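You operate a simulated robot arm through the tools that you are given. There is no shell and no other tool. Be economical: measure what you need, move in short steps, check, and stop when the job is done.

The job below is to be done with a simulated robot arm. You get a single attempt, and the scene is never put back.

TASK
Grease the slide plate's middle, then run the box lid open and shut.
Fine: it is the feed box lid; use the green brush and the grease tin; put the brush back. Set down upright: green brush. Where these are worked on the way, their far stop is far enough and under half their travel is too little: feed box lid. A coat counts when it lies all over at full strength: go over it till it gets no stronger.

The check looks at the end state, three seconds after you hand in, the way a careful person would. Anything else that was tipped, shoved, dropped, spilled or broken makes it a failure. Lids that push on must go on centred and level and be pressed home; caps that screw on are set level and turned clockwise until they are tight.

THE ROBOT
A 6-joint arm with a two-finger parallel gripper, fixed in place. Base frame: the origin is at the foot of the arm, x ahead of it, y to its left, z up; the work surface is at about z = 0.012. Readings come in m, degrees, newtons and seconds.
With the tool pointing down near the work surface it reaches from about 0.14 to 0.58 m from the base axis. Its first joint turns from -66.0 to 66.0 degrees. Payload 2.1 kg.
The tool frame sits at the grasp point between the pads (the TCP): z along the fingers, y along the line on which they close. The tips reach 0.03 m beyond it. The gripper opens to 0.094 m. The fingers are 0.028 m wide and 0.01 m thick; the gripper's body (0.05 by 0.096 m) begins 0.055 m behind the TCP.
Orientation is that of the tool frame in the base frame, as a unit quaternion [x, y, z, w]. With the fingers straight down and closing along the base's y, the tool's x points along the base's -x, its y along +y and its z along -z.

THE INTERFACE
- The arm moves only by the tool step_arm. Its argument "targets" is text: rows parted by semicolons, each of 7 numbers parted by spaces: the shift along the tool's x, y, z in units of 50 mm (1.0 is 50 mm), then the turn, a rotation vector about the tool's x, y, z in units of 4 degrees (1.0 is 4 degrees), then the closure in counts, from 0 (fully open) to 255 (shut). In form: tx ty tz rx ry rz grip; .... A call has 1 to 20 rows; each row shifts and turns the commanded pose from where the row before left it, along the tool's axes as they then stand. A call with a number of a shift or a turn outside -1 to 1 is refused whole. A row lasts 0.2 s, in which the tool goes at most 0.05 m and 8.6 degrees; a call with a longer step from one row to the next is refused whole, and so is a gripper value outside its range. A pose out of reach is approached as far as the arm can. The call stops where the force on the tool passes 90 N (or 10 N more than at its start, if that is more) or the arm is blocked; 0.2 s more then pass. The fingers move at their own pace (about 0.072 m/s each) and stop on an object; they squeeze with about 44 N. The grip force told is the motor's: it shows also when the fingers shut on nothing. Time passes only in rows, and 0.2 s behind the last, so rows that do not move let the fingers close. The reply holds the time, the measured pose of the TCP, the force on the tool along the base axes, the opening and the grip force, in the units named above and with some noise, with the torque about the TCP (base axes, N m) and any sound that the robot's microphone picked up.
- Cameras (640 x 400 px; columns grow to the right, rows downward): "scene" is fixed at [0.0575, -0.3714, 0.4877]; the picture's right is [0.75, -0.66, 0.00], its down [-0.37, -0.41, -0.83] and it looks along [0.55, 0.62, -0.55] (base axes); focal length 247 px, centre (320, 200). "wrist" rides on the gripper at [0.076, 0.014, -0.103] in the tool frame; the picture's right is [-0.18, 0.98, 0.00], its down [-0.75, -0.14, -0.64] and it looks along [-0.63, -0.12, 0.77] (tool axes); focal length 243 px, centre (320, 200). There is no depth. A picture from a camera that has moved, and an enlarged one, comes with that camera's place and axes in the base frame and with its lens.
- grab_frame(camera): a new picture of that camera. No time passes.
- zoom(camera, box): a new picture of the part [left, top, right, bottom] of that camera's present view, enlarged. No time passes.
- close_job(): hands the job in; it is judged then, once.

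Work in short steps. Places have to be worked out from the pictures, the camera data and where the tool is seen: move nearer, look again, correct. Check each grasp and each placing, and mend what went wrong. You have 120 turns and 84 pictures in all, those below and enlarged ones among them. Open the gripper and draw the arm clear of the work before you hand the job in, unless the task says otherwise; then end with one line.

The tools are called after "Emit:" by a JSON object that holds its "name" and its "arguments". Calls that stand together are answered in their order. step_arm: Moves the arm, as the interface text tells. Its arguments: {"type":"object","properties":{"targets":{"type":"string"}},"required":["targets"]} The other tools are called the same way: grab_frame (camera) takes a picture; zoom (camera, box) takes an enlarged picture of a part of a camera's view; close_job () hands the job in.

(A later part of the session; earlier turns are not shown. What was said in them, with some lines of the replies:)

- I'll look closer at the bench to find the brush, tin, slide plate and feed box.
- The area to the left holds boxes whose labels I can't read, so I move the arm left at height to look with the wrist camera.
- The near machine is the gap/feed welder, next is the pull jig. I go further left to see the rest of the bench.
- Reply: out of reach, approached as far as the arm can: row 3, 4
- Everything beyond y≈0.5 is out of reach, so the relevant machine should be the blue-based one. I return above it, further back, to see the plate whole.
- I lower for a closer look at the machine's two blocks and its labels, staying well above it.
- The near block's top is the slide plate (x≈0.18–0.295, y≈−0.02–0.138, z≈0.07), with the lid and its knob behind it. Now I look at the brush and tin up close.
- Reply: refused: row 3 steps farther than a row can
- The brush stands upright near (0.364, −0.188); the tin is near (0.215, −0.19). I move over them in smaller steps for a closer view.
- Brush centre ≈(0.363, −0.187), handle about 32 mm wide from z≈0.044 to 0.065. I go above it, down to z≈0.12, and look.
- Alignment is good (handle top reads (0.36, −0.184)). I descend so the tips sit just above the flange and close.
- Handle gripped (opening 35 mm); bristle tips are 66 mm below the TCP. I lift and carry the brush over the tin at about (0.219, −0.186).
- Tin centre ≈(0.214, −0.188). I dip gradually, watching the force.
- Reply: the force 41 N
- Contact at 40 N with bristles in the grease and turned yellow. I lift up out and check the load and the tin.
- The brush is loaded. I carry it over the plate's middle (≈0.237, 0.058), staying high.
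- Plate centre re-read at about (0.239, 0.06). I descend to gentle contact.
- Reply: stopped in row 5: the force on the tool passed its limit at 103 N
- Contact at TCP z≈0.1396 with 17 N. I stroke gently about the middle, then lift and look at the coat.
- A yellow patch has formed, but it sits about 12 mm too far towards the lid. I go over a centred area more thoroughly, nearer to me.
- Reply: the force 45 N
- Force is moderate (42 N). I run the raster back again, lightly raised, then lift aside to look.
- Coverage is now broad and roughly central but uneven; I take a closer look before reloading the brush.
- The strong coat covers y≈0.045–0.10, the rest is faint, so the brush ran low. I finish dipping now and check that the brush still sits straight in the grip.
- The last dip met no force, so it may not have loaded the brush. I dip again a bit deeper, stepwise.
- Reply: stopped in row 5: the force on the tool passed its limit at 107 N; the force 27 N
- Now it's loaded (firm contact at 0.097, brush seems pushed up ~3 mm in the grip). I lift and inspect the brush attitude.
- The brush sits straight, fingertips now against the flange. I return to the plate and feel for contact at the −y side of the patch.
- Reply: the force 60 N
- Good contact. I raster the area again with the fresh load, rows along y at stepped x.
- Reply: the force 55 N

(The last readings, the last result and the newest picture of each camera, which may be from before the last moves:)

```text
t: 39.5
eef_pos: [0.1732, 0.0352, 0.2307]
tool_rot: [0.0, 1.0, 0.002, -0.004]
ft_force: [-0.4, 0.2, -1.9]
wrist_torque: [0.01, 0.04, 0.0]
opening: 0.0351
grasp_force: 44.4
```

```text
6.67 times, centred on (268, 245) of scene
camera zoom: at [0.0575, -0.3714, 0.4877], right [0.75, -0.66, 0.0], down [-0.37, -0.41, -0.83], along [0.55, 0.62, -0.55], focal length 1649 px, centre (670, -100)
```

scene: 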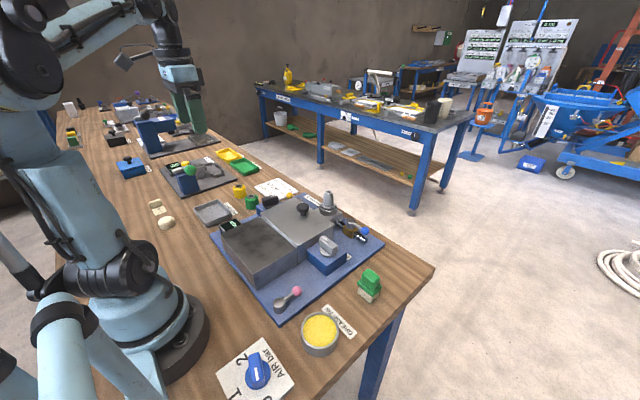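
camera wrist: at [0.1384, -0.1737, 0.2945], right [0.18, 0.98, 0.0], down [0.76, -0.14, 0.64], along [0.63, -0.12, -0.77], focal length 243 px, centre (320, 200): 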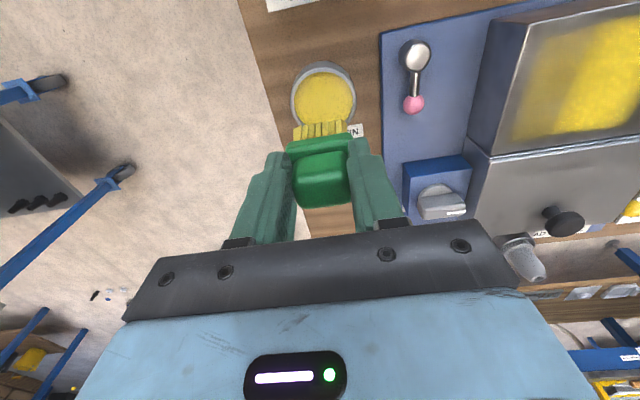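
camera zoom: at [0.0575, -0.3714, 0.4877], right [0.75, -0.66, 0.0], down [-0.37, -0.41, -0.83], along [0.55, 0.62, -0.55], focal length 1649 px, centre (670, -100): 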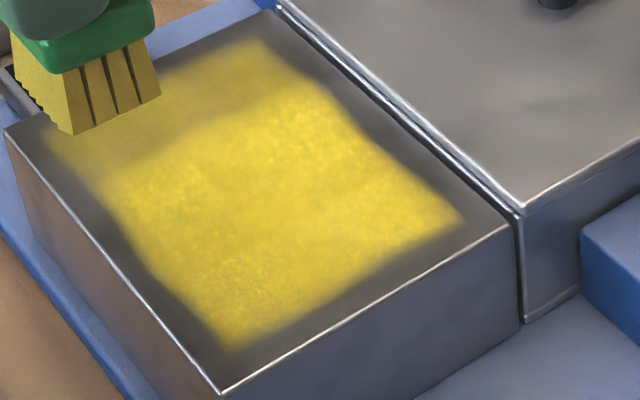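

The coat is strong for y≈0–0.095 but faint on the +y side, and the plate's centre lies near that border. I strengthen the +y part so the strong coat is centred.

Emit:
{"name": "step_arm", "arguments": {"targets": "-0.4 0.54 0.5 0 0 0 255; -0.4 0 0.6 0 0 0 255; 0 0 0.6 0 0 0 255; 0 0 0.13 0 0 0 255; 0 0.35 0 0 0 0 255; 0 0.35 0 0 0 0 255; -0.2 0 0 0 0 0 255; 0 -0.35 0 0 0 0 255; 0 -0.35 0 0 0 0 255; -0.2 0 0 0 0 0 255; 0 0.35 0 0 0 0 255; 0 0.35 0 0 0 0 255; -0.2 0 0 0 0 0 255; 0 -0.35 0 0 0 0 255; 0 -0.35 0 0 0 0 255"}}

Emit:
{"name": "step_arm", "arguments": {"targets": "0 0.35 0 0 0 0 255; 0 0.35 0 0 0 0 255; 0.2 0 0 0 0 0 255; 0 -0.35 0 0 0 0 255; 0 -0.35 0 0 0 0 255; 0.2 0 0 0 0 0 255; 0 0.35 0 0 0 0 255; 0 0.35 0 0 0 0 255; 0.2 0 0 0 0 0 255; 0 -0.35 0 0 0 0 255; 0 -0.35 0 0 0 0 255; 0 0 -0.6 0 0 0 255; 0 0 -0.6 0 0 0 255; 0.7 0 -0.6 0 0 0 255; 0.1 0 0 0 0 0 255; 0 -0.9 0 0 0 0 255; 0 -0.9 0 0 0 0 255"}}

Emit:
{"name": "zoom", "arguments": {"camera": "scene", "box": [210, 200, 330, 280]}}

Emit:
{"name": "grab_frame", "arguments": {"camera": "wrist"}}

```text
t: 42.7
eef_pos: [0.2455, 0.0668, 0.1378]
tool_rot: [-0.002, 1.0, 0.005, -0.003]
ft_force: [3.8, 21.5, 62.5]
wrist_torque: [0.14, -0.9, 0.29]
opening: 0.0353
grasp_force: 43.8
```

```text
t: 46.3
eef_pos: [0.1761, -0.0277, 0.2285]
tool_rot: [0.0, 1.0, 0.001, -0.005]
ft_force: [0.4, -0.4, -0.5]
wrist_torque: [0.02, 0.05, 0.01]
opening: 0.035
grasp_force: 43.8
```

```text
5.00 times, centred on (270, 240) of scene
camera zoom: at [0.0575, -0.3714, 0.4877], right [0.75, -0.66, 0.0], down [-0.37, -0.41, -0.83], along [0.55, 0.62, -0.55], focal length 1236 px, centre (570, 0)
```

zoom: 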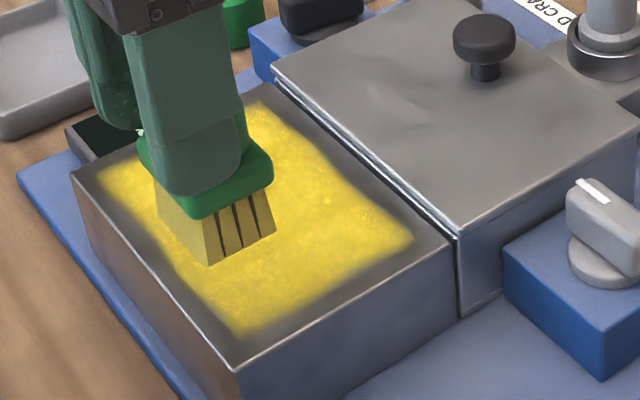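

```text
41 pictures are left
camera wrist: at [0.1008, -0.0152, 0.3325], right [0.18, 0.98, 0.0], down [0.76, -0.14, 0.63], along [0.62, -0.11, -0.77], focal length 243 px, centre (320, 200)
```

wrist: 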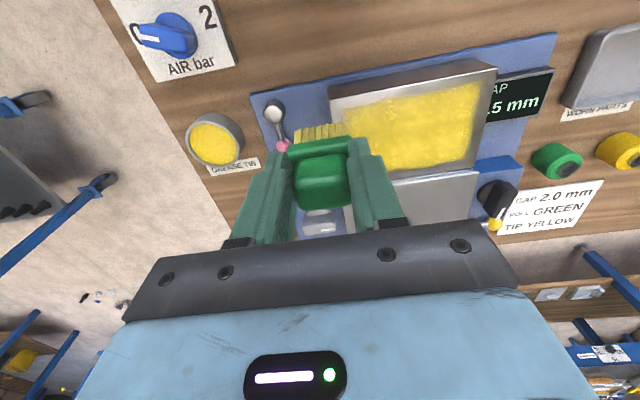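

The coat now fills a well-centred rectangle. I check its evenness close up from the wrist.

Emit:
{"name": "step_arm", "arguments": {"targets": "0 -0.8 0 0 0 0 255; 0 -0.6 0 0 0 0 255"}}

Emit:
{"name": "zoom", "arguments": {"camera": "scene", "box": [210, 200, 330, 280]}}

Emit:
{"name": "zoom", "arguments": {"camera": "wrist", "box": [370, 40, 560, 220]}}

```text
t: 46.9
eef_pos: [0.1749, -0.0973, 0.2272]
tool_rot: [-0.001, 1.0, 0.002, -0.004]
ft_force: [0.0, 0.1, -1.0]
wrist_torque: [0.01, 0.03, -0.02]
opening: 0.0354
grasp_force: 44.0
```

```text
5.00 times, centred on (270, 240) of scene
camera zoom: at [0.0575, -0.3714, 0.4877], right [0.75, -0.66, 0.0], down [-0.37, -0.41, -0.83], along [0.55, 0.62, -0.55], focal length 1236 px, centre (570, 0)
```

zoom: 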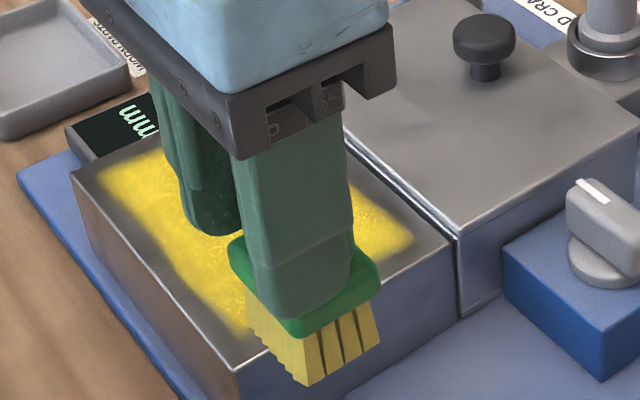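

```text
2.22 times, centred on (465, 130) of wrist
camera zoom: at [0.0998, -0.0845, 0.3314], right [0.18, 0.98, 0.0], down [0.76, -0.14, 0.63], along [0.62, -0.11, -0.77], focal length 539 px, centre (-2, 356)
```

zoom: 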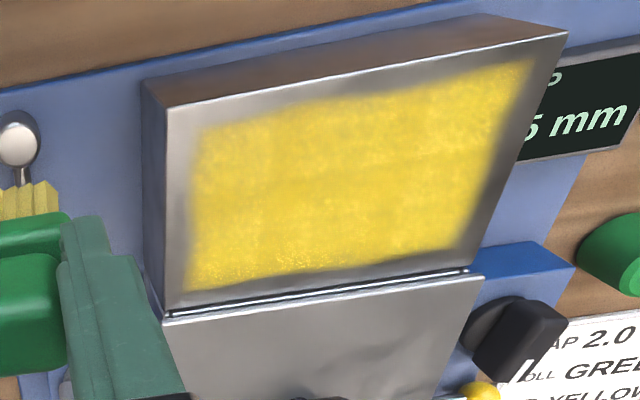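

Nearly uniform. To be sure it's at full strength, I reload and go over the whole rectangle once more.

Emit:
{"name": "step_arm", "arguments": {"targets": "-0.4 -0.8 0 0 0 0 255; -0.38 -0.8 0 0 0 0 255; 0 -0.2 0.6 0 0 0 255; 0 0 0.8 0 0 0 255; 0 0 0.8 0 0 0 255; 0 0 0.3 0 0 0 255; 0 0 0.1 0 0 0 255; 0 0 0 0 0 0 255"}}

```text
t: 48.7
eef_pos: [0.2139, -0.1856, 0.0957]
tool_rot: [0.0, 1.0, 0.002, -0.004]
ft_force: [1.2, 0.1, -0.2]
wrist_torque: [0.01, 0.0, 0.0]
opening: 0.035
grasp_force: 43.9
```

No force yet; I go a few mm deeper in small steps.

Emit:
{"name": "step_arm", "arguments": {"targets": "0 0 0.04 0 0 0 255; 0 0 0.03 0 0 0 255; 0 0 0 0 0 0 255"}}

Emit:
{"name": "zoom", "arguments": {"camera": "scene", "box": [270, 240, 390, 370]}}

```text
t: 49.2
eef_pos: [0.213, -0.1849, 0.0965]
tool_rot: [-0.001, 1.0, 0.004, -0.007]
ft_force: [-2.9, 2.7, 26.2]
wrist_torque: [-0.36, -0.35, -0.02]
opening: 0.035
grasp_force: 44.2
stopped in row 2: the force on the tool passed its limit at 102 N (the readings are from after the stop); the commanded pose is now the measured one
```

```text
3.08 times, centred on (330, 305) of scene
camera zoom: at [0.0574, -0.3714, 0.4878], right [0.75, -0.66, 0.0], down [-0.37, -0.41, -0.83], along [0.55, 0.62, -0.55], focal length 761 px, centre (289, -123)
```

zoom: 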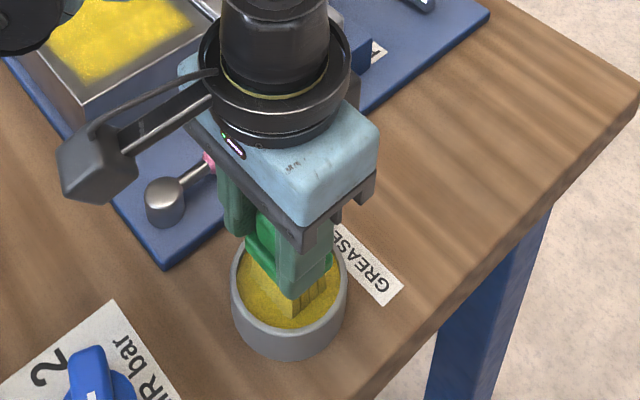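

Loaded. I lift, level out the small accumulated tilt, return to the plate and raster the full rectangle.

Emit:
{"name": "step_arm", "arguments": {"targets": "0 0 -0.4 0 0 0 255; 0 0 -0.8 0 0 0 255; 0 0 -0.7 0.1 -0.2 0 255; 0 0.73 0 0 0 0 255; 0 0.73 0 0 0 0 255; 0 0.73 0 0 0 0 255; 0 0.73 0 0 0 0 255; 0 0.73 0 0 0 0 255; 0.1 0.75 0 0 0 0 255; 0 0 0.6 0 0 0 255; 0 0 0.35 0 0 0 255; 0 0 0.08 0 0 0 255; 0 0 0 0 0 0 255"}}

```text
t: 52.0
eef_pos: [0.2099, 0.0339, 0.1405]
tool_rot: [0.0, 1.0, 0.0, 0.002]
ft_force: [0.9, 0.6, -1.3]
wrist_torque: [-0.03, 0.0, 0.0]
opening: 0.0349
grasp_force: 44.2
```

Not touching yet; I lower by small steps to contact.

Emit:
{"name": "step_arm", "arguments": {"targets": "0 0 0.03 0 0 0 255; 0 0 0.03 0 0 0 255; 0 0 0 0 0 0 255"}}

```text
t: 52.8
eef_pos: [0.2098, 0.0327, 0.1382]
tool_rot: [-0.001, 1.0, 0.001, 0.001]
ft_force: [-11.2, -1.9, 67.6]
wrist_torque: [-0.15, 0.49, 0.0]
opening: 0.035
grasp_force: 44.2
```

Contact at 0.138. I raster up and back over the rectangle.

Emit:
{"name": "step_arm", "arguments": {"targets": "0 0.43 -0.01 0 0 0 255; 0 0.43 0 0 0 0 255; 0 0.43 0 0 0 0 255; -0.24 0 0 0 0 0 255; 0 -0.43 0 0 0 0 255; 0 -0.43 0 0 0 0 255; 0 -0.43 0 0 0 0 255; -0.24 0 0 0 0 0 255; 0 0.43 0 0 0 0 255; 0 0.43 0 0 0 0 255; 0 0.43 0 0 0 0 255; -0.22 0 0 0 0 0 255; 0 -0.43 0 0 0 0 255; 0 -0.43 0 0 0 0 255; 0 -0.43 0 0 0 0 255; 0 0 0 0 0 0 255"}}

Emit:
{"name": "step_arm", "arguments": {"targets": "0 0.43 0 0 0 0 255; 0 0.43 0 0 0 0 255; 0 0.43 0 0 0 0 255; 0.24 0 0 0 0 0 255; 0 -0.43 0 0 0 0 255; 0 -0.43 0 0 0 0 255; 0 -0.43 0 0 0 0 255; 0.24 0 0 0 0 0 255; 0 0.43 0 0 0 0 255; 0 0.43 0 0 0 0 255; 0 0.43 0 0 0 0 255; 0.22 0 0 0 0 0 255; 0 -0.43 0 0 0 0 255; 0 -0.43 0 0 0 0 255; 0 -0.43 0 0 0 0 255"}}

Emit:
{"name": "step_arm", "arguments": {"targets": "0 0 -0.6 0 0 0 255; 0 0 -0.6 0 0 0 255; 0 0 -0.6 0 0 0 255; 0 -0.9 0 0 0 0 255; 0.3 -0.9 0 0 0 0 255; 0.3 -0.9 0 0 0 0 255"}}

Emit:
{"name": "zoom", "arguments": {"camera": "wrist", "box": [370, 0, 600, 220]}}

Emit:
{"name": "zoom", "arguments": {"camera": "scene", "box": [210, 200, 330, 280]}}

```text
t: 54.4
eef_pos: [0.2244, 0.039, 0.1392]
tool_rot: [-0.002, 1.0, 0.004, 0.001]
ft_force: [-1.6, 0.3, 15.4]
wrist_torque: [-0.38, 0.18, -0.07]
opening: 0.0349
grasp_force: 43.9
stopped in row 8: the force on the tool passed its limit at 92 N (the readings are from after the stop); the commanded pose is now the measured one
```

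```text
t: 57.6
eef_pos: [0.189, 0.0395, 0.1399]
tool_rot: [-0.002, 1.0, 0.006, 0.003]
ft_force: [1.0, 4.0, 8.8]
wrist_torque: [0.05, 0.05, -0.02]
opening: 0.0349
grasp_force: 44.0
```

```text
t: 59.0
eef_pos: [0.1558, -0.0958, 0.2259]
tool_rot: [-0.001, 1.0, 0.006, 0.002]
ft_force: [0.7, 0.5, -1.3]
wrist_torque: [0.03, 0.0, -0.01]
opening: 0.0351
grasp_force: 44.2
```

```text
1.82 times, centred on (485, 110) of wrist
camera zoom: at [0.0804, -0.0845, 0.3297], right [0.18, 0.98, 0.01], down [0.75, -0.15, 0.64], along [0.63, -0.11, -0.77], focal length 441 px, centre (20, 364)
```

zoom: 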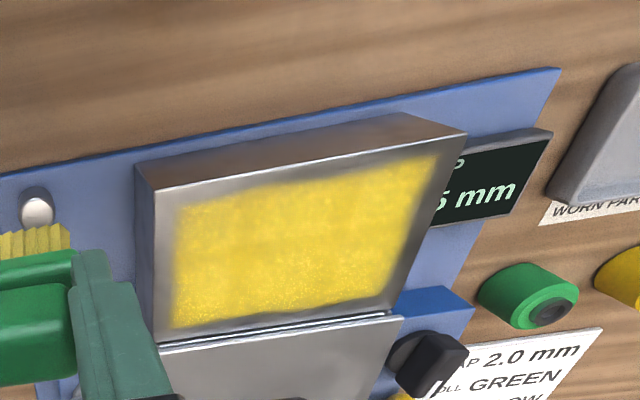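

```text
5.00 times, centred on (270, 240) of scene
camera zoom: at [0.0575, -0.3714, 0.4877], right [0.75, -0.66, 0.0], down [-0.37, -0.41, -0.83], along [0.55, 0.62, -0.55], focal length 1236 px, centre (570, 0)
```

zoom: 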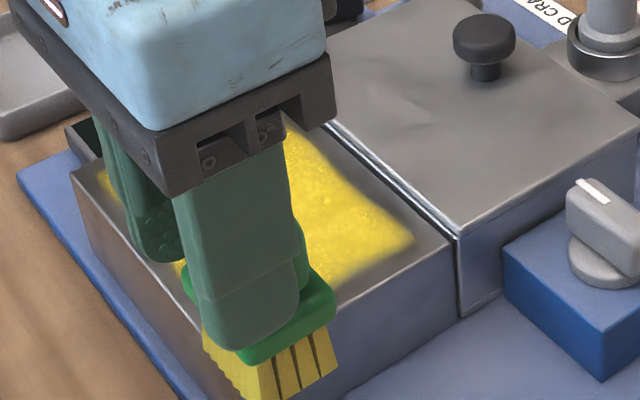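

The coat stays confined to the same rectangle, evidently the plate's "middle" field, and looks even. The interrupted raster skipped its lid-side rows, so I repeat those with light pressure.

Emit:
{"name": "step_arm", "arguments": {"targets": "-0.4 0.66 0 0.17 0.06 0 255; -0.4 0.66 0 0 0 0 255; -0.4 0.66 0 0 0 0 255; -0.4 0.66 0 0 0 0 255; 0 0 0.6 0 0 0 255; 0 0 0.6 0 0 0 255; 0 0 0.5 0 0 0 255; 0 0 0.03 0 0 0 255; 0 0 0 0 0 0 255"}}

```text
t: 61.0
eef_pos: [0.2369, 0.0356, 0.1401]
tool_rot: [-0.002, 1.0, -0.001, 0.0]
ft_force: [-0.1, 0.8, -1.2]
wrist_torque: [0.01, 0.01, 0.02]
opening: 0.0351
grasp_force: 44.0
```

Emit:
{"name": "step_arm", "arguments": {"targets": "0 0 0.03 0 0 0 255; 0 0 0.015 0 0 0 255; 0 0 0 0 0 0 255"}}

```text
t: 61.8
eef_pos: [0.2373, 0.0363, 0.1395]
tool_rot: [0.0, 1.0, -0.002, 0.0]
ft_force: [-5.5, -5.6, 44.7]
wrist_torque: [0.03, -0.28, -0.12]
opening: 0.0352
grasp_force: 44.2
```

Light contact reached (45 N). I run the lid-side rows twice.

Emit:
{"name": "step_arm", "arguments": {"targets": "0 0.43 0 0 0 0 255; 0 0.43 0 0 0 0 255; 0 0.43 0 0 0 0 255; -0.2 0 0 0 0 0 255; 0 -0.43 0 0 0 0 255; 0 -0.43 0 0 0 0 255; 0 -0.43 0 0 0 0 255; 0 0 0 0 0 0 255; 0 0.43 0 0 0 0 255; 0 0.43 0 0 0 0 255; 0 0.43 0 0 0 0 255; 0.2 0 0 0 0 0 255; 0 -0.43 0 0 0 0 255; 0 -0.43 0 0 0 0 255; 0 -0.43 0 0 0 0 255; 0 0 -0.6 0 0 0 255; 0 0 -0.6 0 0 0 255; 0 0 -0.6 0 0 0 255"}}

Emit:
{"name": "step_arm", "arguments": {"targets": "0 -0.9 0 0 0 0 255; 0 -0.9 0 0 0 0 255; 0 -0.9 0 0 0 0 255"}}

Emit:
{"name": "grab_frame", "arguments": {"camera": "wrist"}}

Emit:
{"name": "zoom", "arguments": {"camera": "scene", "box": [210, 190, 350, 290]}}

```text
t: 65.6
eef_pos: [0.2361, 0.0344, 0.228]
tool_rot: [-0.001, 1.0, -0.002, 0.0]
ft_force: [0.2, 0.6, -0.7]
wrist_torque: [0.0, -0.02, 0.01]
opening: 0.035
grasp_force: 43.6
```

```text
t: 66.4
eef_pos: [0.2375, -0.0981, 0.228]
tool_rot: [-0.001, 1.0, -0.001, 0.0]
ft_force: [0.2, 0.4, -1.2]
wrist_torque: [-0.02, 0.02, -0.02]
opening: 0.0353
grasp_force: 44.3
```

```text
35 pictures are left
camera wrist: at [0.161, -0.0849, 0.3325], right [0.18, 0.98, 0.0], down [0.75, -0.14, 0.64], along [0.63, -0.12, -0.77], focal length 243 px, centre (320, 200)
```

wrist: 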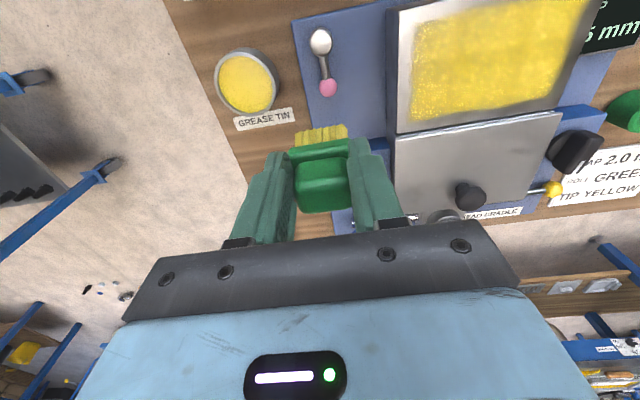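

```text
4.00 times, centred on (280, 240) of scene
camera zoom: at [0.0575, -0.3714, 0.4877], right [0.75, -0.66, 0.0], down [-0.37, -0.41, -0.83], along [0.55, 0.62, -0.55], focal length 989 px, centre (480, 40)
```

zoom: 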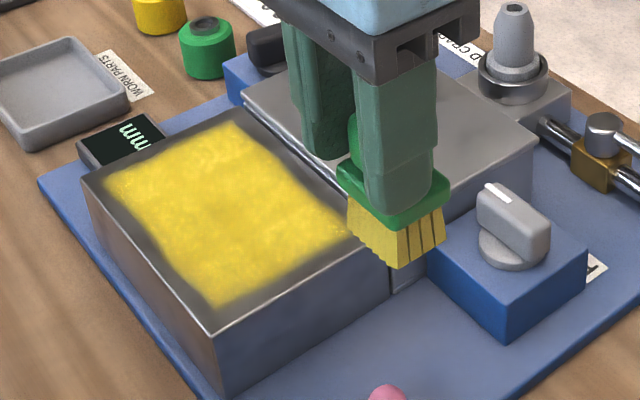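

The coat is even and full. Now I return the brush to its original spot (0.361, −0.186).

Emit:
{"name": "step_arm", "arguments": {"targets": "-0.5 -0.44 0 0 0 0 255; -0.5 -0.44 0 0 0 0 255; -0.5 -0.44 0 0 0 0 255; -0.5 -0.44 0 0 0 0 255; -0.48 0 0.2 0 0 0 255; 0 0 0.8 0 0 0 255; 0 0 0.8 0 0 0 255; 0 0 0.8 0 0 0 255; 0 0 0.25 0 0 0 255; 0 0 0 0 0 0 255"}}

Emit:
{"name": "zoom", "arguments": {"camera": "scene", "box": [310, 210, 430, 310]}}

```text
t: 68.6
eef_pos: [0.3621, -0.1861, 0.0863]
tool_rot: [-0.002, 1.0, -0.001, -0.001]
ft_force: [-0.2, 0.5, -0.9]
wrist_torque: [0.03, 0.02, -0.02]
opening: 0.035
grasp_force: 43.8
```

```text
4.00 times, centred on (370, 260) of scene
camera zoom: at [0.0575, -0.3714, 0.4877], right [0.75, -0.66, 0.0], down [-0.37, -0.41, -0.83], along [0.55, 0.62, -0.55], focal length 989 px, centre (120, -40)
```

zoom: 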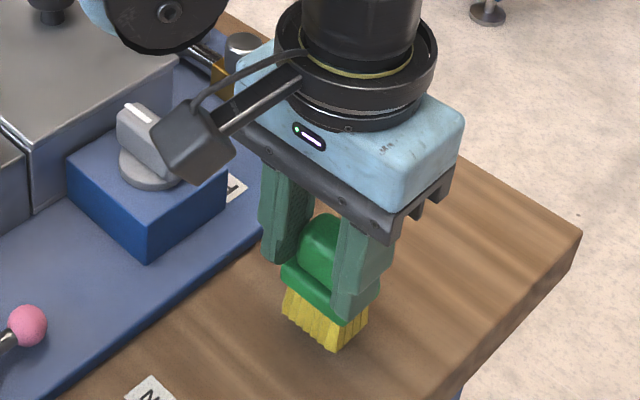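

Brush upright above its spot. I lower in small steps until it touches.

Emit:
{"name": "step_arm", "arguments": {"targets": "0 0 0.06 0 0 0 255; 0 0 0.06 0 0 0 255; 0 0 0 0 0 0 255"}}

```text
t: 69.4
eef_pos: [0.362, -0.1868, 0.0807]
tool_rot: [-0.002, 1.0, 0.0, 0.0]
ft_force: [0.9, 0.1, -0.5]
wrist_torque: [0.03, 0.04, -0.01]
opening: 0.0351
grasp_force: 44.1
```

Emit:
{"name": "step_arm", "arguments": {"targets": "0 0 0.04 0 0 0 255; 0 0 0 0 0 0 255"}}

```text
t: 70.0
eef_pos: [0.3622, -0.1873, 0.0794]
tool_rot: [-0.002, 1.0, -0.001, 0.0]
ft_force: [-0.9, 0.0, -0.9]
wrist_torque: [0.0, 0.0, 0.02]
opening: 0.0353
grasp_force: 43.4
```

Emit:
{"name": "step_arm", "arguments": {"targets": "0 0 0.03 0 0 0 255; 0 0 0.015 0 0 0 255; 0 0 0 0 0 0 255"}}

```text
t: 70.8
eef_pos: [0.3623, -0.1866, 0.0772]
tool_rot: [-0.001, 1.0, -0.001, 0.0]
ft_force: [-0.4, 0.4, -0.2]
wrist_torque: [-0.03, 0.0, -0.03]
opening: 0.0354
grasp_force: 44.1
```

Emit:
{"name": "step_arm", "arguments": {"targets": "0 0 0.025 0 0 0 255; 0 0 0 0 0 0 255"}}

```text
t: 71.4
eef_pos: [0.3616, -0.1878, 0.0754]
tool_rot: [-0.002, 1.0, 0.0, 0.0]
ft_force: [-0.4, -0.1, -1.7]
wrist_torque: [-0.04, 0.01, -0.04]
opening: 0.0351
grasp_force: 44.3
```

Emit:
{"name": "step_arm", "arguments": {"targets": "0 0 0.025 0 0 0 255; 0 0 0 0 0 0 255"}}

Emit:
{"name": "zoom", "arguments": {"camera": "scene", "box": [320, 240, 410, 310]}}

```text
t: 72.0
eef_pos: [0.3623, -0.186, 0.0737]
tool_rot: [-0.002, 1.0, -0.001, 0.0]
ft_force: [-0.3, 0.7, -0.3]
wrist_torque: [0.01, 0.02, -0.01]
opening: 0.0348
grasp_force: 44.4
```

```text
5.71 times, centred on (365, 275) of scene
camera zoom: at [0.0575, -0.3714, 0.4877], right [0.75, -0.66, 0.0], down [-0.37, -0.41, -0.83], along [0.55, 0.62, -0.55], focal length 1413 px, centre (63, -229)
```

zoom: 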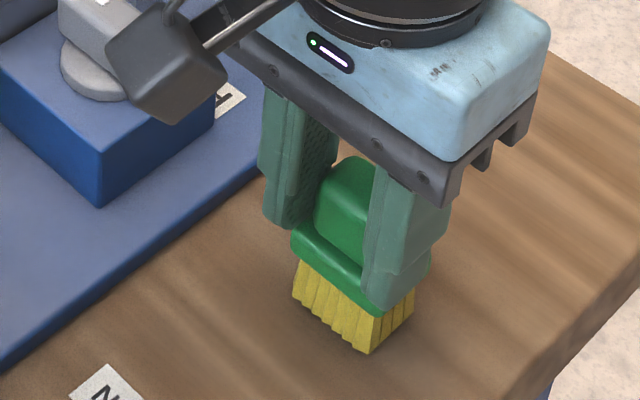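

Almost down; I continue in 1 mm steps.

Emit:
{"name": "step_arm", "arguments": {"targets": "0 0 0.02 0 0 0 255; 0 0 0 0 0 0 255"}}

Emit:
{"name": "step_arm", "arguments": {"targets": "0 0 0.02 0 0 0 255; 0 0 0 0 0 0 255"}}

```text
t: 72.6
eef_pos: [0.3617, -0.1874, 0.0729]
tool_rot: [-0.001, 1.0, -0.001, 0.0]
ft_force: [0.3, -0.4, -2.0]
wrist_torque: [0.0, 0.03, -0.01]
opening: 0.0348
grasp_force: 44.5
```

```text
t: 73.2
eef_pos: [0.3626, -0.1867, 0.072]
tool_rot: [-0.002, 1.0, -0.001, 0.0]
ft_force: [0.2, 0.5, 0.5]
wrist_torque: [0.04, 0.02, 0.02]
opening: 0.0352
grasp_force: 43.9
```

Emit:
{"name": "step_arm", "arguments": {"targets": "0 0 0.02 0 0 0 255; 0 0 0 0 0 0 255"}}

```text
t: 73.8
eef_pos: [0.3626, -0.1875, 0.0715]
tool_rot: [-0.001, 1.0, -0.002, 0.0]
ft_force: [-1.3, -3.2, 22.2]
wrist_torque: [0.17, -0.16, 0.0]
opening: 0.0354
grasp_force: 44.2
```

Contact (22 N). I release slowly, then rise straight up and check.

Emit:
{"name": "step_arm", "arguments": {"targets": "0 0 -0.01 0 0 0 200; 0 0 0 0 0 0 130; 0 0 0 0 0 0 60; 0 0 0 0 0 0 0; 0 0 0 0 0 0 0; 0 0 -0.4 0 0 0 0; 0 0 -0.8 0 0 0 0; 0 0 -0.8 0 0 0 0; 0 0 -0.6 0 0 0 0"}}

Emit:
{"name": "zoom", "arguments": {"camera": "scene", "box": [310, 210, 430, 310]}}

```text
t: 75.8
eef_pos: [0.3619, -0.1858, 0.2002]
tool_rot: [-0.002, 1.0, -0.001, 0.0]
ft_force: [0.1, 0.5, 0.4]
wrist_torque: [-0.01, 0.01, -0.01]
opening: 0.0941
grasp_force: 0.1
```

```text
4.00 times, centred on (370, 260) of scene
camera zoom: at [0.0575, -0.3714, 0.4877], right [0.75, -0.66, 0.0], down [-0.37, -0.41, -0.83], along [0.55, 0.62, -0.55], focal length 989 px, centre (120, -40)
```

zoom: 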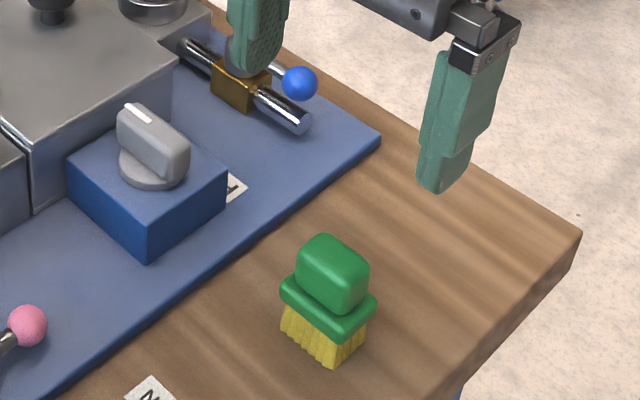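

The brush stands upright at its place. Next I move back over the machine to examine the lid and knob.

Emit:
{"name": "step_arm", "arguments": {"targets": "0.3 0 -0.6 0 0 0 0; 0.3 0.7 -0.5 0 0 0 0; 0.3 0.8 0 0 0 0 0; 0.3 0.8 0 0 0 0 0; 0.3 0.8 0 0 0 0 0; 0.3 0.8 0 0 0 0 0; 0 0.8 0 0 0 0 0"}}

Emit:
{"name": "grab_frame", "arguments": {"camera": "wrist"}}

Emit:
{"name": "zoom", "arguments": {"camera": "scene", "box": [240, 180, 380, 280]}}

```text
t: 77.4
eef_pos: [0.2698, 0.0488, 0.2558]
tool_rot: [-0.001, 1.0, 0.0, 0.0]
ft_force: [0.2, 0.2, 0.5]
wrist_torque: [-0.02, 0.03, -0.02]
opening: 0.0939
grasp_force: 0.0
```

```text
30 pictures are left
camera wrist: at [0.1932, 0.0618, 0.3604], right [0.18, 0.98, 0.0], down [0.75, -0.14, 0.64], along [0.63, -0.12, -0.77], focal length 243 px, centre (320, 200)
```

wrist: 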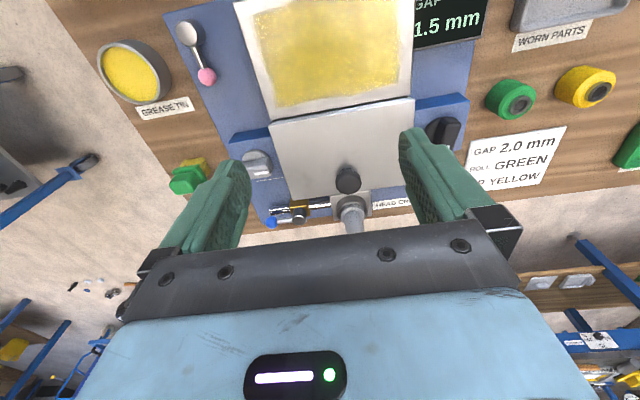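

```text
4.00 times, centred on (310, 230) of scene
camera zoom: at [0.0574, -0.3714, 0.4877], right [0.75, -0.66, 0.0], down [-0.37, -0.41, -0.83], along [0.55, 0.62, -0.55], focal length 989 px, centre (360, 80)
```

zoom: 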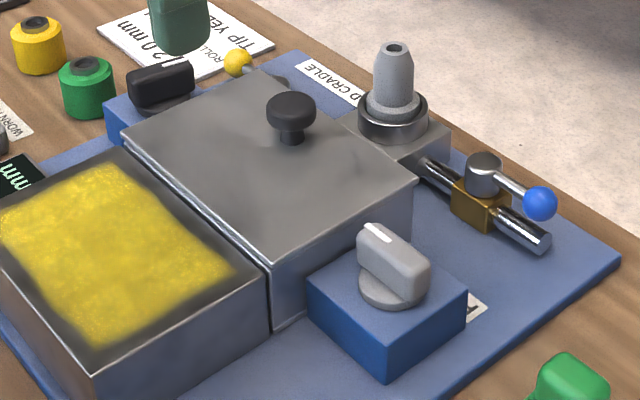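

The knob is near (0.383, 0.063) by the lid's far edge. I go above it with fingers part open and look before descending.

Emit:
{"name": "step_arm", "arguments": {"targets": "-0.7 0.26 0 0 0 0 60; -0.7 0 0 0 0 0 80; -0.86 0 0 0 0 0 80; 0 0 0.8 0 0 0 80; 0 0 0.7 0 0 0 80; 0 0 0.6 0 0 0 80; 0 0 0 0 0 0 80"}}

Emit:
{"name": "zoom", "arguments": {"camera": "scene", "box": [240, 160, 380, 280]}}

Emit:
{"name": "grab_frame", "arguments": {"camera": "wrist"}}

```text
t: 79.0
eef_pos: [0.3845, 0.0617, 0.1482]
tool_rot: [-0.002, 1.0, -0.001, 0.0]
ft_force: [0.3, -0.4, 0.3]
wrist_torque: [-0.02, 0.01, 0.03]
opening: 0.0645
grasp_force: 0.0
```

```text
3.33 times, centred on (310, 220) of scene
camera zoom: at [0.0575, -0.3714, 0.4877], right [0.75, -0.66, 0.0], down [-0.37, -0.41, -0.83], along [0.55, 0.62, -0.55], focal length 824 px, centre (353, 133)
```

zoom: 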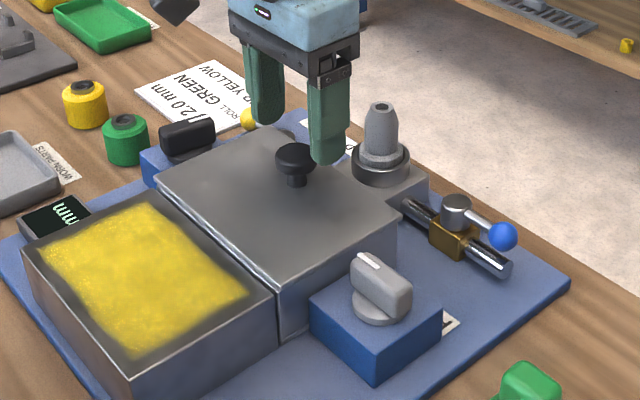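

```text
27 pictures are left
camera wrist: at [0.3086, 0.0746, 0.2524], right [0.18, 0.98, 0.0], down [0.75, -0.14, 0.64], along [0.63, -0.12, -0.77], focal length 243 px, centre (320, 200)
```

wrist: 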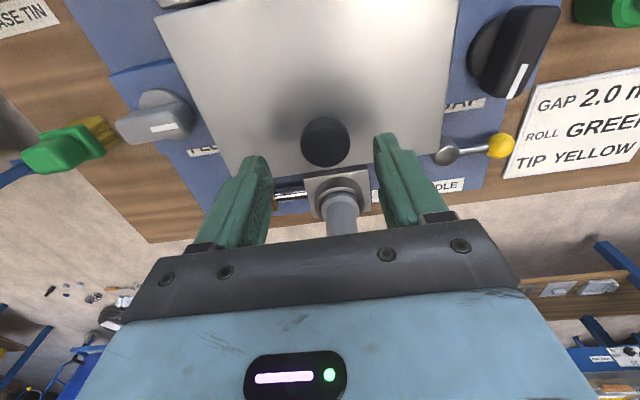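

Knob centre reads (0.380, 0.065), top ≈0.107; both views agree. I descend and close on it.

Emit:
{"name": "step_arm", "arguments": {"targets": "0.09 0.07 0.2 0 0 0 80; 0 0 0.4 0 0 0 80; 0 0 0 0 0 0 160; 0 0 0 0 0 0 255; 0 0 0 0 0 0 255; 0 0 0 0 0 0 255"}}

Emit:
{"name": "zoom", "arguments": {"camera": "scene", "box": [250, 160, 350, 240]}}

```text
t: 80.4
eef_pos: [0.3796, 0.0649, 0.1201]
tool_rot: [-0.001, 1.0, -0.002, 0.0]
ft_force: [-0.9, -3.3, -8.6]
wrist_torque: [-0.09, 0.06, 0.0]
opening: 0.0329
grasp_force: 45.0
```

```text
5.00 times, centred on (300, 200) of scene
camera zoom: at [0.0575, -0.3714, 0.4877], right [0.75, -0.66, 0.0], down [-0.37, -0.41, -0.83], along [0.55, 0.62, -0.55], focal length 1236 px, centre (420, 200)
```

zoom: 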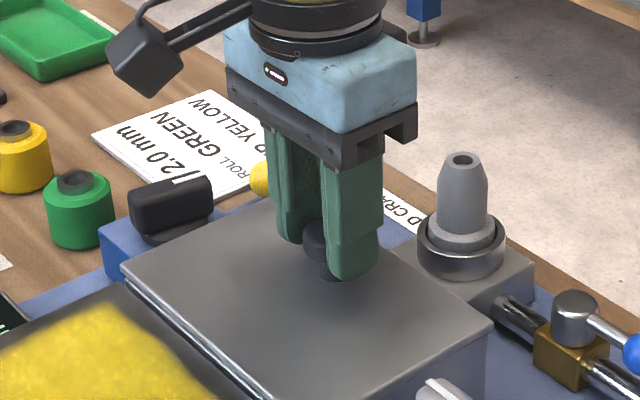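

Knob gripped at 33 mm. I test gently whether the lid lifts (hinge) by raising 5 mm.

Emit:
{"name": "step_arm", "arguments": {"targets": "0 0 -0.1 0 0 0 255; 0 0 0 0 0 0 255"}}

Emit:
{"name": "zoom", "arguments": {"camera": "scene", "box": [250, 180, 350, 260]}}

```text
t: 81.0
eef_pos: [0.3795, 0.0641, 0.1258]
tool_rot: [-0.001, 1.0, -0.001, 0.001]
ft_force: [0.0, -6.5, -36.3]
wrist_torque: [-0.14, 0.21, -0.03]
opening: 0.0335
grasp_force: 45.0
```

```text
5.00 times, centred on (300, 220) of scene
camera zoom: at [0.0576, -0.3714, 0.4877], right [0.75, -0.66, 0.0], down [-0.37, -0.41, -0.83], along [0.55, 0.62, -0.55], focal length 1236 px, centre (420, 100)
```

zoom: 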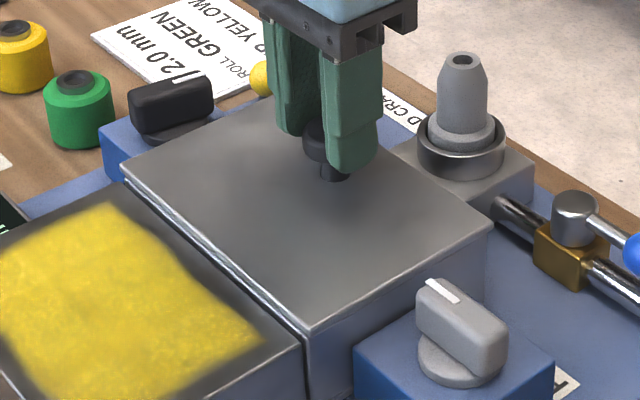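

The lid resists lifting (36 N, the fingers slid on the knob), so it's probably a slider. I go back down and test pulling toward −x.

Emit:
{"name": "step_arm", "arguments": {"targets": "0 0 0.11 0 0 0 200; 0 0 0 0 0 0 255; 0 0 0 0 0 0 255; 0.1 0 0 0 0 0 255; 0.1 0 0 0 0 0 255; 0 0 0 0 0 0 255"}}

Emit:
{"name": "zoom", "arguments": {"camera": "scene", "box": [250, 180, 350, 260]}}

```text
t: 82.4
eef_pos: [0.3701, 0.0661, 0.1197]
tool_rot: [-0.001, 1.0, -0.002, 0.0]
ft_force: [1.1, -5.3, 25.4]
wrist_torque: [-0.14, -0.79, -0.08]
opening: 0.033
grasp_force: 45.0
```

```text
5.00 times, centred on (300, 220) of scene
camera zoom: at [0.0574, -0.3714, 0.4877], right [0.75, -0.66, 0.0], down [-0.37, -0.41, -0.83], along [0.55, 0.62, -0.55], focal length 1236 px, centre (420, 100)
```

zoom: 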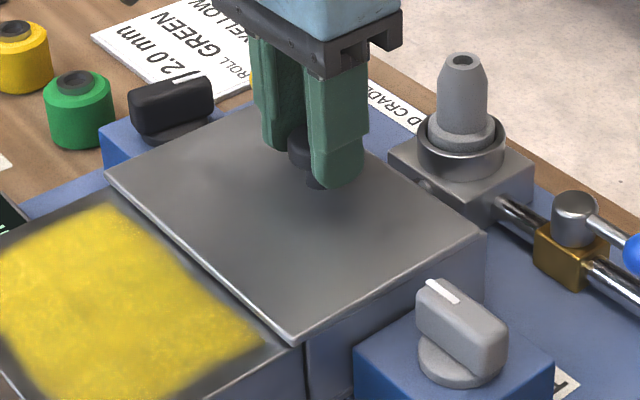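

The lid slides freely toward me. I relieve the down-force and pull on toward its far stop.

Emit:
{"name": "step_arm", "arguments": {"targets": "0.2 0 -0.03 0 0 0 255; 0.25 0 0 0 0 0 255; 0.25 0 0 0 0 0 255; 0.25 0 0 0 0 0 255; 0.25 0 0 0 0 0 255; 0 0 0 0 0 0 255"}}

Emit:
{"name": "zoom", "arguments": {"camera": "scene", "box": [200, 170, 360, 290]}}

```text
t: 83.8
eef_pos: [0.3095, 0.0648, 0.1219]
tool_rot: [-0.002, 1.0, 0.0, 0.0]
ft_force: [-1.3, 9.9, -36.8]
wrist_torque: [0.22, -0.04, 0.06]
opening: 0.033
grasp_force: 45.0
```

```text
3.33 times, centred on (280, 230) of scene
camera zoom: at [0.0576, -0.3714, 0.4877], right [0.75, -0.66, 0.0], down [-0.37, -0.41, -0.83], along [0.55, 0.62, -0.55], focal length 824 px, centre (453, 100)
```

zoom: 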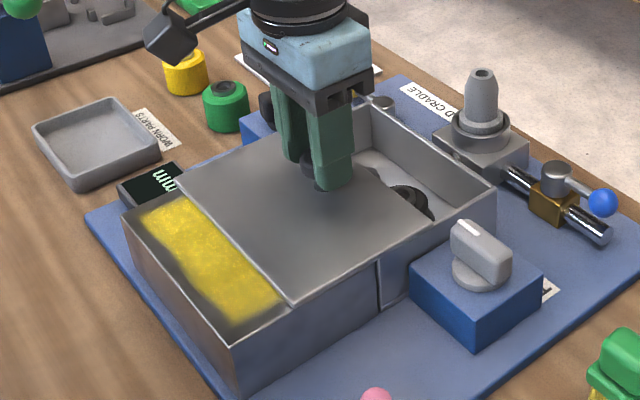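

70 mm open, feed box interior visible. I continue to the stop in smaller steps, easing the upward pull.

Emit:
{"name": "step_arm", "arguments": {"targets": "0.2 0 0.02 0 0 0 255; 0.2 0 0 0 0 0 255; 0.15 0 0 0 0 0 255; 0 0 0 0 0 0 255"}}

```text
t: 84.8
eef_pos: [0.283, 0.0639, 0.122]
tool_rot: [-0.002, 1.0, 0.002, 0.001]
ft_force: [1.3, 17.4, 38.0]
wrist_torque: [0.62, -0.14, 0.1]
opening: 0.0328
grasp_force: 45.2
```

Emit:
{"name": "step_arm", "arguments": {"targets": "0.15 0 -0.01 0 0 0 255; 0.15 0 0 0 0 0 255; 0 0 0 0 0 0 255"}}

Emit:
{"name": "zoom", "arguments": {"camera": "scene", "box": [200, 170, 360, 290]}}

```text
t: 85.6
eef_pos: [0.2663, 0.0651, 0.1209]
tool_rot: [-0.003, 1.0, 0.0, 0.0]
ft_force: [0.6, 17.6, 19.7]
wrist_torque: [0.53, -0.64, 0.02]
opening: 0.033
grasp_force: 45.0
```

```text
3.33 times, centred on (280, 230) of scene
camera zoom: at [0.0574, -0.3714, 0.4877], right [0.75, -0.66, 0.0], down [-0.37, -0.41, -0.83], along [0.55, 0.62, -0.55], focal length 824 px, centre (453, 100)
```

zoom: 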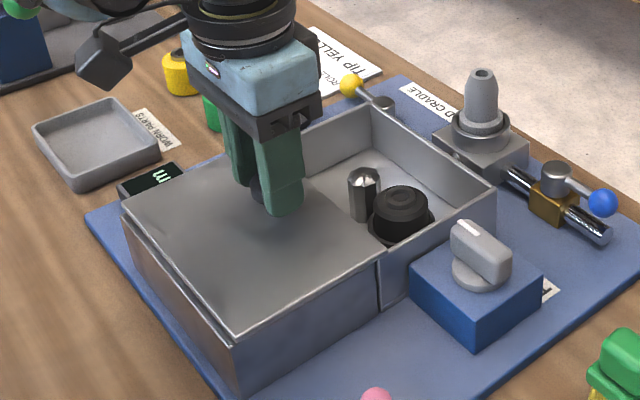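

Opened about 113 mm, lid almost fully over the plate. I ease on until the stop is felt.

Emit:
{"name": "step_arm", "arguments": {"targets": "0.1 -0.02 0 0 0 0 255; 0.1 0 0 0 0 0 255; 0 0 0 0 0 0 255"}}

```text
t: 86.4
eef_pos: [0.2596, 0.0647, 0.1211]
tool_rot: [-0.001, 1.0, 0.002, 0.008]
ft_force: [34.0, 23.2, -12.2]
wrist_torque: [0.59, -0.72, -0.04]
opening: 0.0335
grasp_force: 44.8
```

The stop is reached (34 N). Now I slide the lid shut again toward x≈0.380.

Emit:
{"name": "step_arm", "arguments": {"targets": "-0.3 0 0 0 0 0 255; -0.3 0 0 0 0 0 255; -0.3 0 0 0 0 0 255; -0.3 0 0 0 0 0 255; -0.3 0 0 0 0 0 255; -0.3 0 0 0 0 0 255; -0.3 0 0 0 0 0 255; 0 0 0 0 0 0 255"}}

Emit:
{"name": "step_arm", "arguments": {"targets": "-0.12 0 0 0 0 0 255; -0.12 0 0 0 0 0 255; 0 0 0 0 0 0 255"}}

```text
t: 88.2
eef_pos: [0.3629, 0.0638, 0.1197]
tool_rot: [-0.003, 1.0, 0.002, 0.0]
ft_force: [0.0, 23.6, -4.5]
wrist_torque: [0.41, 0.18, 0.2]
opening: 0.033
grasp_force: 45.2
```

```text
t: 89.0
eef_pos: [0.3739, 0.0652, 0.1218]
tool_rot: [-0.002, 1.0, 0.001, 0.0]
ft_force: [-0.1, 19.3, -23.5]
wrist_torque: [0.5, 0.18, 0.13]
opening: 0.0329
grasp_force: 45.5
```

Emit:
{"name": "step_arm", "arguments": {"targets": "-0.08 0 0.02 0 0 0 255; -0.08 0 0 0 0 0 255; -0.06 0 0 0 0 0 255; 0 0 0 0 0 0 255"}}

Emit:
{"name": "zoom", "arguments": {"camera": "scene", "box": [240, 170, 360, 270]}}

```text
t: 90.0
eef_pos: [0.3835, 0.0636, 0.1195]
tool_rot: [-0.001, 1.0, -0.001, -0.006]
ft_force: [-36.6, 16.0, 10.4]
wrist_torque: [0.38, 0.74, 0.16]
opening: 0.0332
grasp_force: 45.1
```

```text
4.00 times, centred on (300, 220) of scene
camera zoom: at [0.0574, -0.3714, 0.4877], right [0.75, -0.66, 0.0], down [-0.37, -0.41, -0.83], along [0.55, 0.62, -0.55], focal length 989 px, centre (400, 120)
```

zoom: 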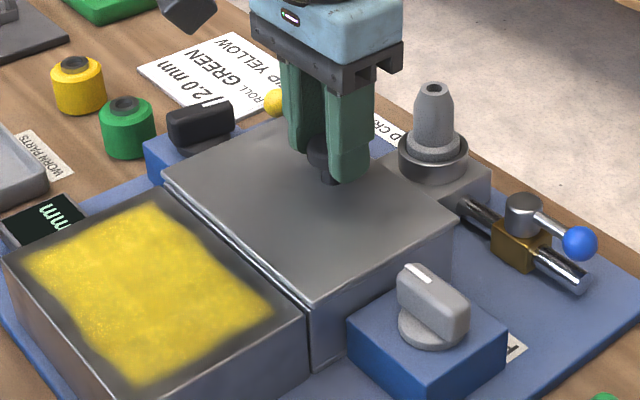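

The lid is shut against its stop (−37 N). I relax, release and rise, then check everything.

Emit:
{"name": "step_arm", "arguments": {"targets": "0.03 0 0 0 0 0 255; 0 0 0 0 0 0 180; 0 0 0 0 0 0 80; 0 0 0 0 0 0 80; 0 0 -0.5 0 0 0 80; 0 0 -0.8 0 0 0 40; 0 0 -0.8 0 0 0 0; 0.6 0 -0.4 0 0 0 0; 0.8 0 0 0 0 0 0; 0.8 0 0 0 0 0 0; 0.8 0 0 0 0 0 0"}}

Emit:
{"name": "zoom", "arguments": {"camera": "scene", "box": [200, 170, 400, 300]}}

Emit:
{"name": "grab_frame", "arguments": {"camera": "wrist"}}

```text
t: 92.4
eef_pos: [0.2313, 0.0631, 0.2437]
tool_rot: [-0.002, 1.0, 0.0, 0.0]
ft_force: [-0.3, -0.5, -1.3]
wrist_torque: [0.02, 0.04, 0.0]
opening: 0.094
grasp_force: 0.1
```

```text
3.08 times, centred on (300, 235) of scene
camera zoom: at [0.0575, -0.3714, 0.4877], right [0.75, -0.66, 0.0], down [-0.37, -0.41, -0.83], along [0.55, 0.62, -0.55], focal length 761 px, centre (382, 92)
```

zoom: 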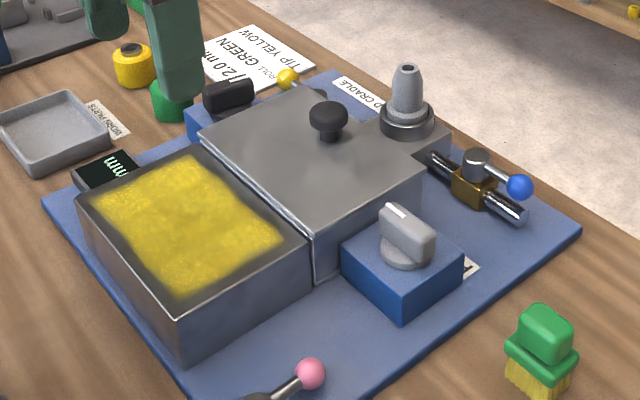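

```text
19 pictures are left
camera wrist: at [0.1555, 0.077, 0.3475], right [0.18, 0.98, 0.0], down [0.75, -0.14, 0.64], along [0.63, -0.12, -0.77], focal length 243 px, centre (320, 200)
```

wrist: 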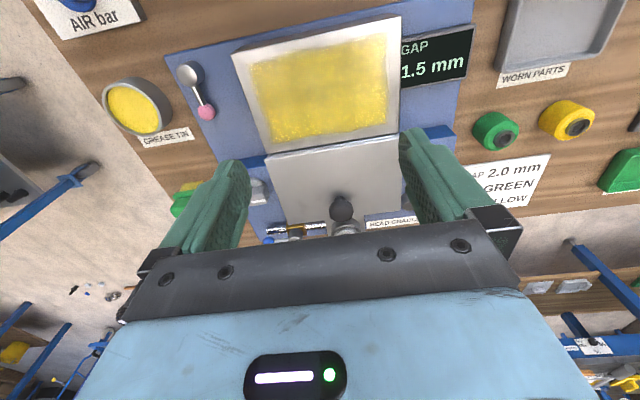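

Lid shut, brush standing, other items untouched. The coat looks slightly duller; I compare it with the earlier view.

Emit:
{"name": "zoom", "arguments": {"camera": "scene", "box": [210, 190, 350, 290]}}

Emit:
{"name": "zoom", "arguments": {"camera": "wrist", "box": [220, 0, 420, 160]}}

```text
4.00 times, centred on (280, 240) of scene
camera zoom: at [0.0575, -0.3714, 0.4877], right [0.75, -0.66, 0.0], down [-0.37, -0.41, -0.83], along [0.55, 0.62, -0.55], focal length 989 px, centre (480, 40)
```

zoom: 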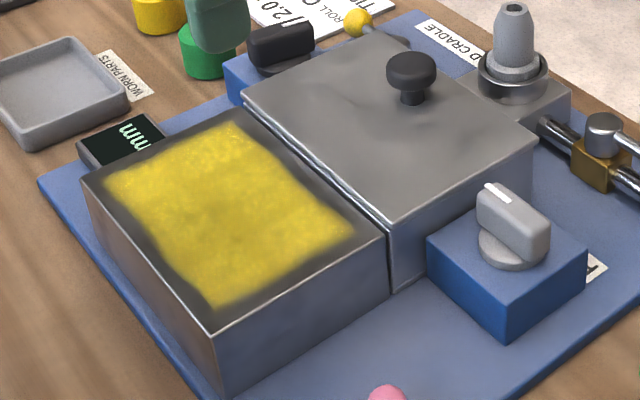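

```text
2.50 times, centred on (320, 80) of wrist
camera zoom: at [0.1555, 0.077, 0.3475], right [0.18, 0.98, 0.0], down [0.75, -0.14, 0.64], along [0.63, -0.12, -0.77], focal length 606 px, centre (320, 500)
```

zoom: 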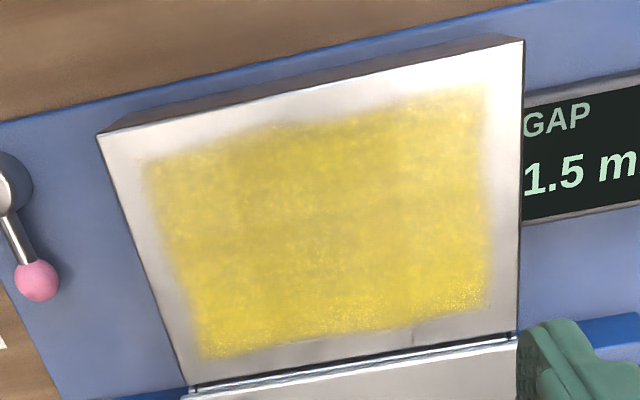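

The arm hangs right over the plate and may be reflected/shading it. I move it clear to the previous viewing pose and look again.

Emit:
{"name": "step_arm", "arguments": {"targets": "0 -0.8 0 0 0 0 0; 0 -0.8 0 0 0 0 0; 0 -0.8 0 0 0 0 0; 0 -0.82 0 0 0 0 0"}}

Emit:
{"name": "zoom", "arguments": {"camera": "scene", "box": [210, 190, 350, 290]}}

Emit:
{"name": "zoom", "arguments": {"camera": "wrist", "box": [370, 0, 600, 220]}}

```text
t: 93.4
eef_pos: [0.2347, -0.0969, 0.2446]
tool_rot: [-0.002, 1.0, -0.001, 0.0]
ft_force: [-0.6, -0.5, 0.0]
wrist_torque: [0.01, 0.03, 0.01]
opening: 0.094
grasp_force: 0.0
```

```text
4.00 times, centred on (280, 240) of scene
camera zoom: at [0.0575, -0.3714, 0.4877], right [0.75, -0.66, 0.0], down [-0.37, -0.41, -0.83], along [0.55, 0.62, -0.55], focal length 989 px, centre (480, 40)
```

zoom: 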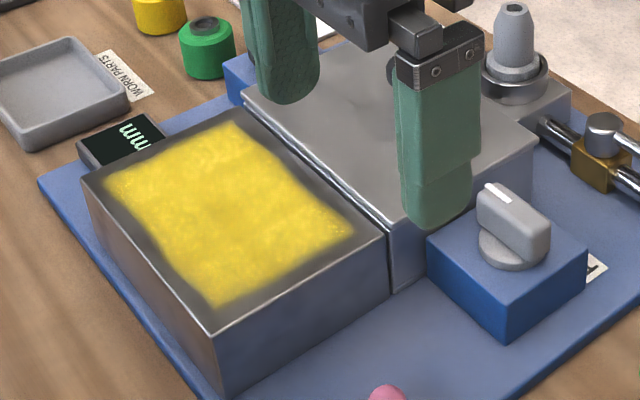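

```text
1.82 times, centred on (485, 110) of wrist
camera zoom: at [0.1586, -0.0841, 0.3473], right [0.18, 0.98, 0.0], down [0.75, -0.14, 0.64], along [0.63, -0.12, -0.77], focal length 441 px, centre (20, 364)
```

zoom: 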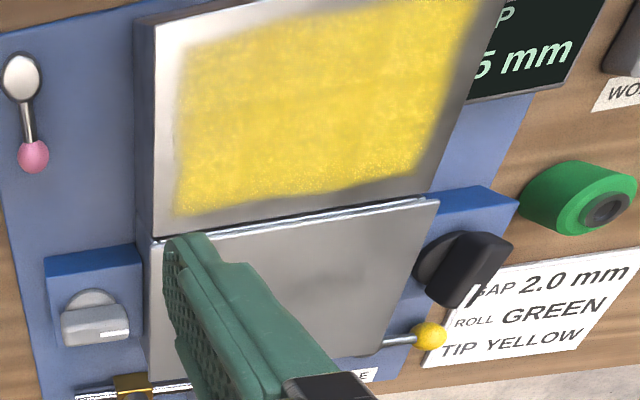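

The coat is unchanged and even (it was the arm's shading). I raise the arm clear and take a last overall look.

Emit:
{"name": "step_arm", "arguments": {"targets": "0 0.5 -0.8 0 0 0 0; 0 0.5 -0.8 0 0 0 0; 0 0 0 0 0 0 0"}}

Emit:
{"name": "grab_frame", "arguments": {"camera": "scene"}}

```text
t: 94.2
eef_pos: [0.2369, -0.0463, 0.3256]
tool_rot: [-0.001, 1.0, -0.001, 0.0]
ft_force: [-0.2, 0.2, -0.1]
wrist_torque: [-0.02, 0.0, -0.01]
opening: 0.0943
grasp_force: 0.1
```

```text
14 pictures are left
```

scene: 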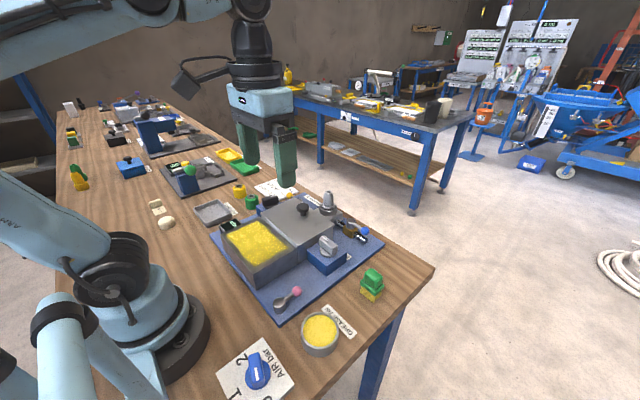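

All is in order: plate greased, lid shut, brush upright at its place, arm clear. I hand in.

Emit:
{"name": "close_job", "arguments": {}}

```text
The job is handed in.
```

I greased the middle of the slide plate to a full, even coat, ran the feed box lid to its far stop and shut it again, stood the green brush upright back in its place, and handed the job in with the arm clear.
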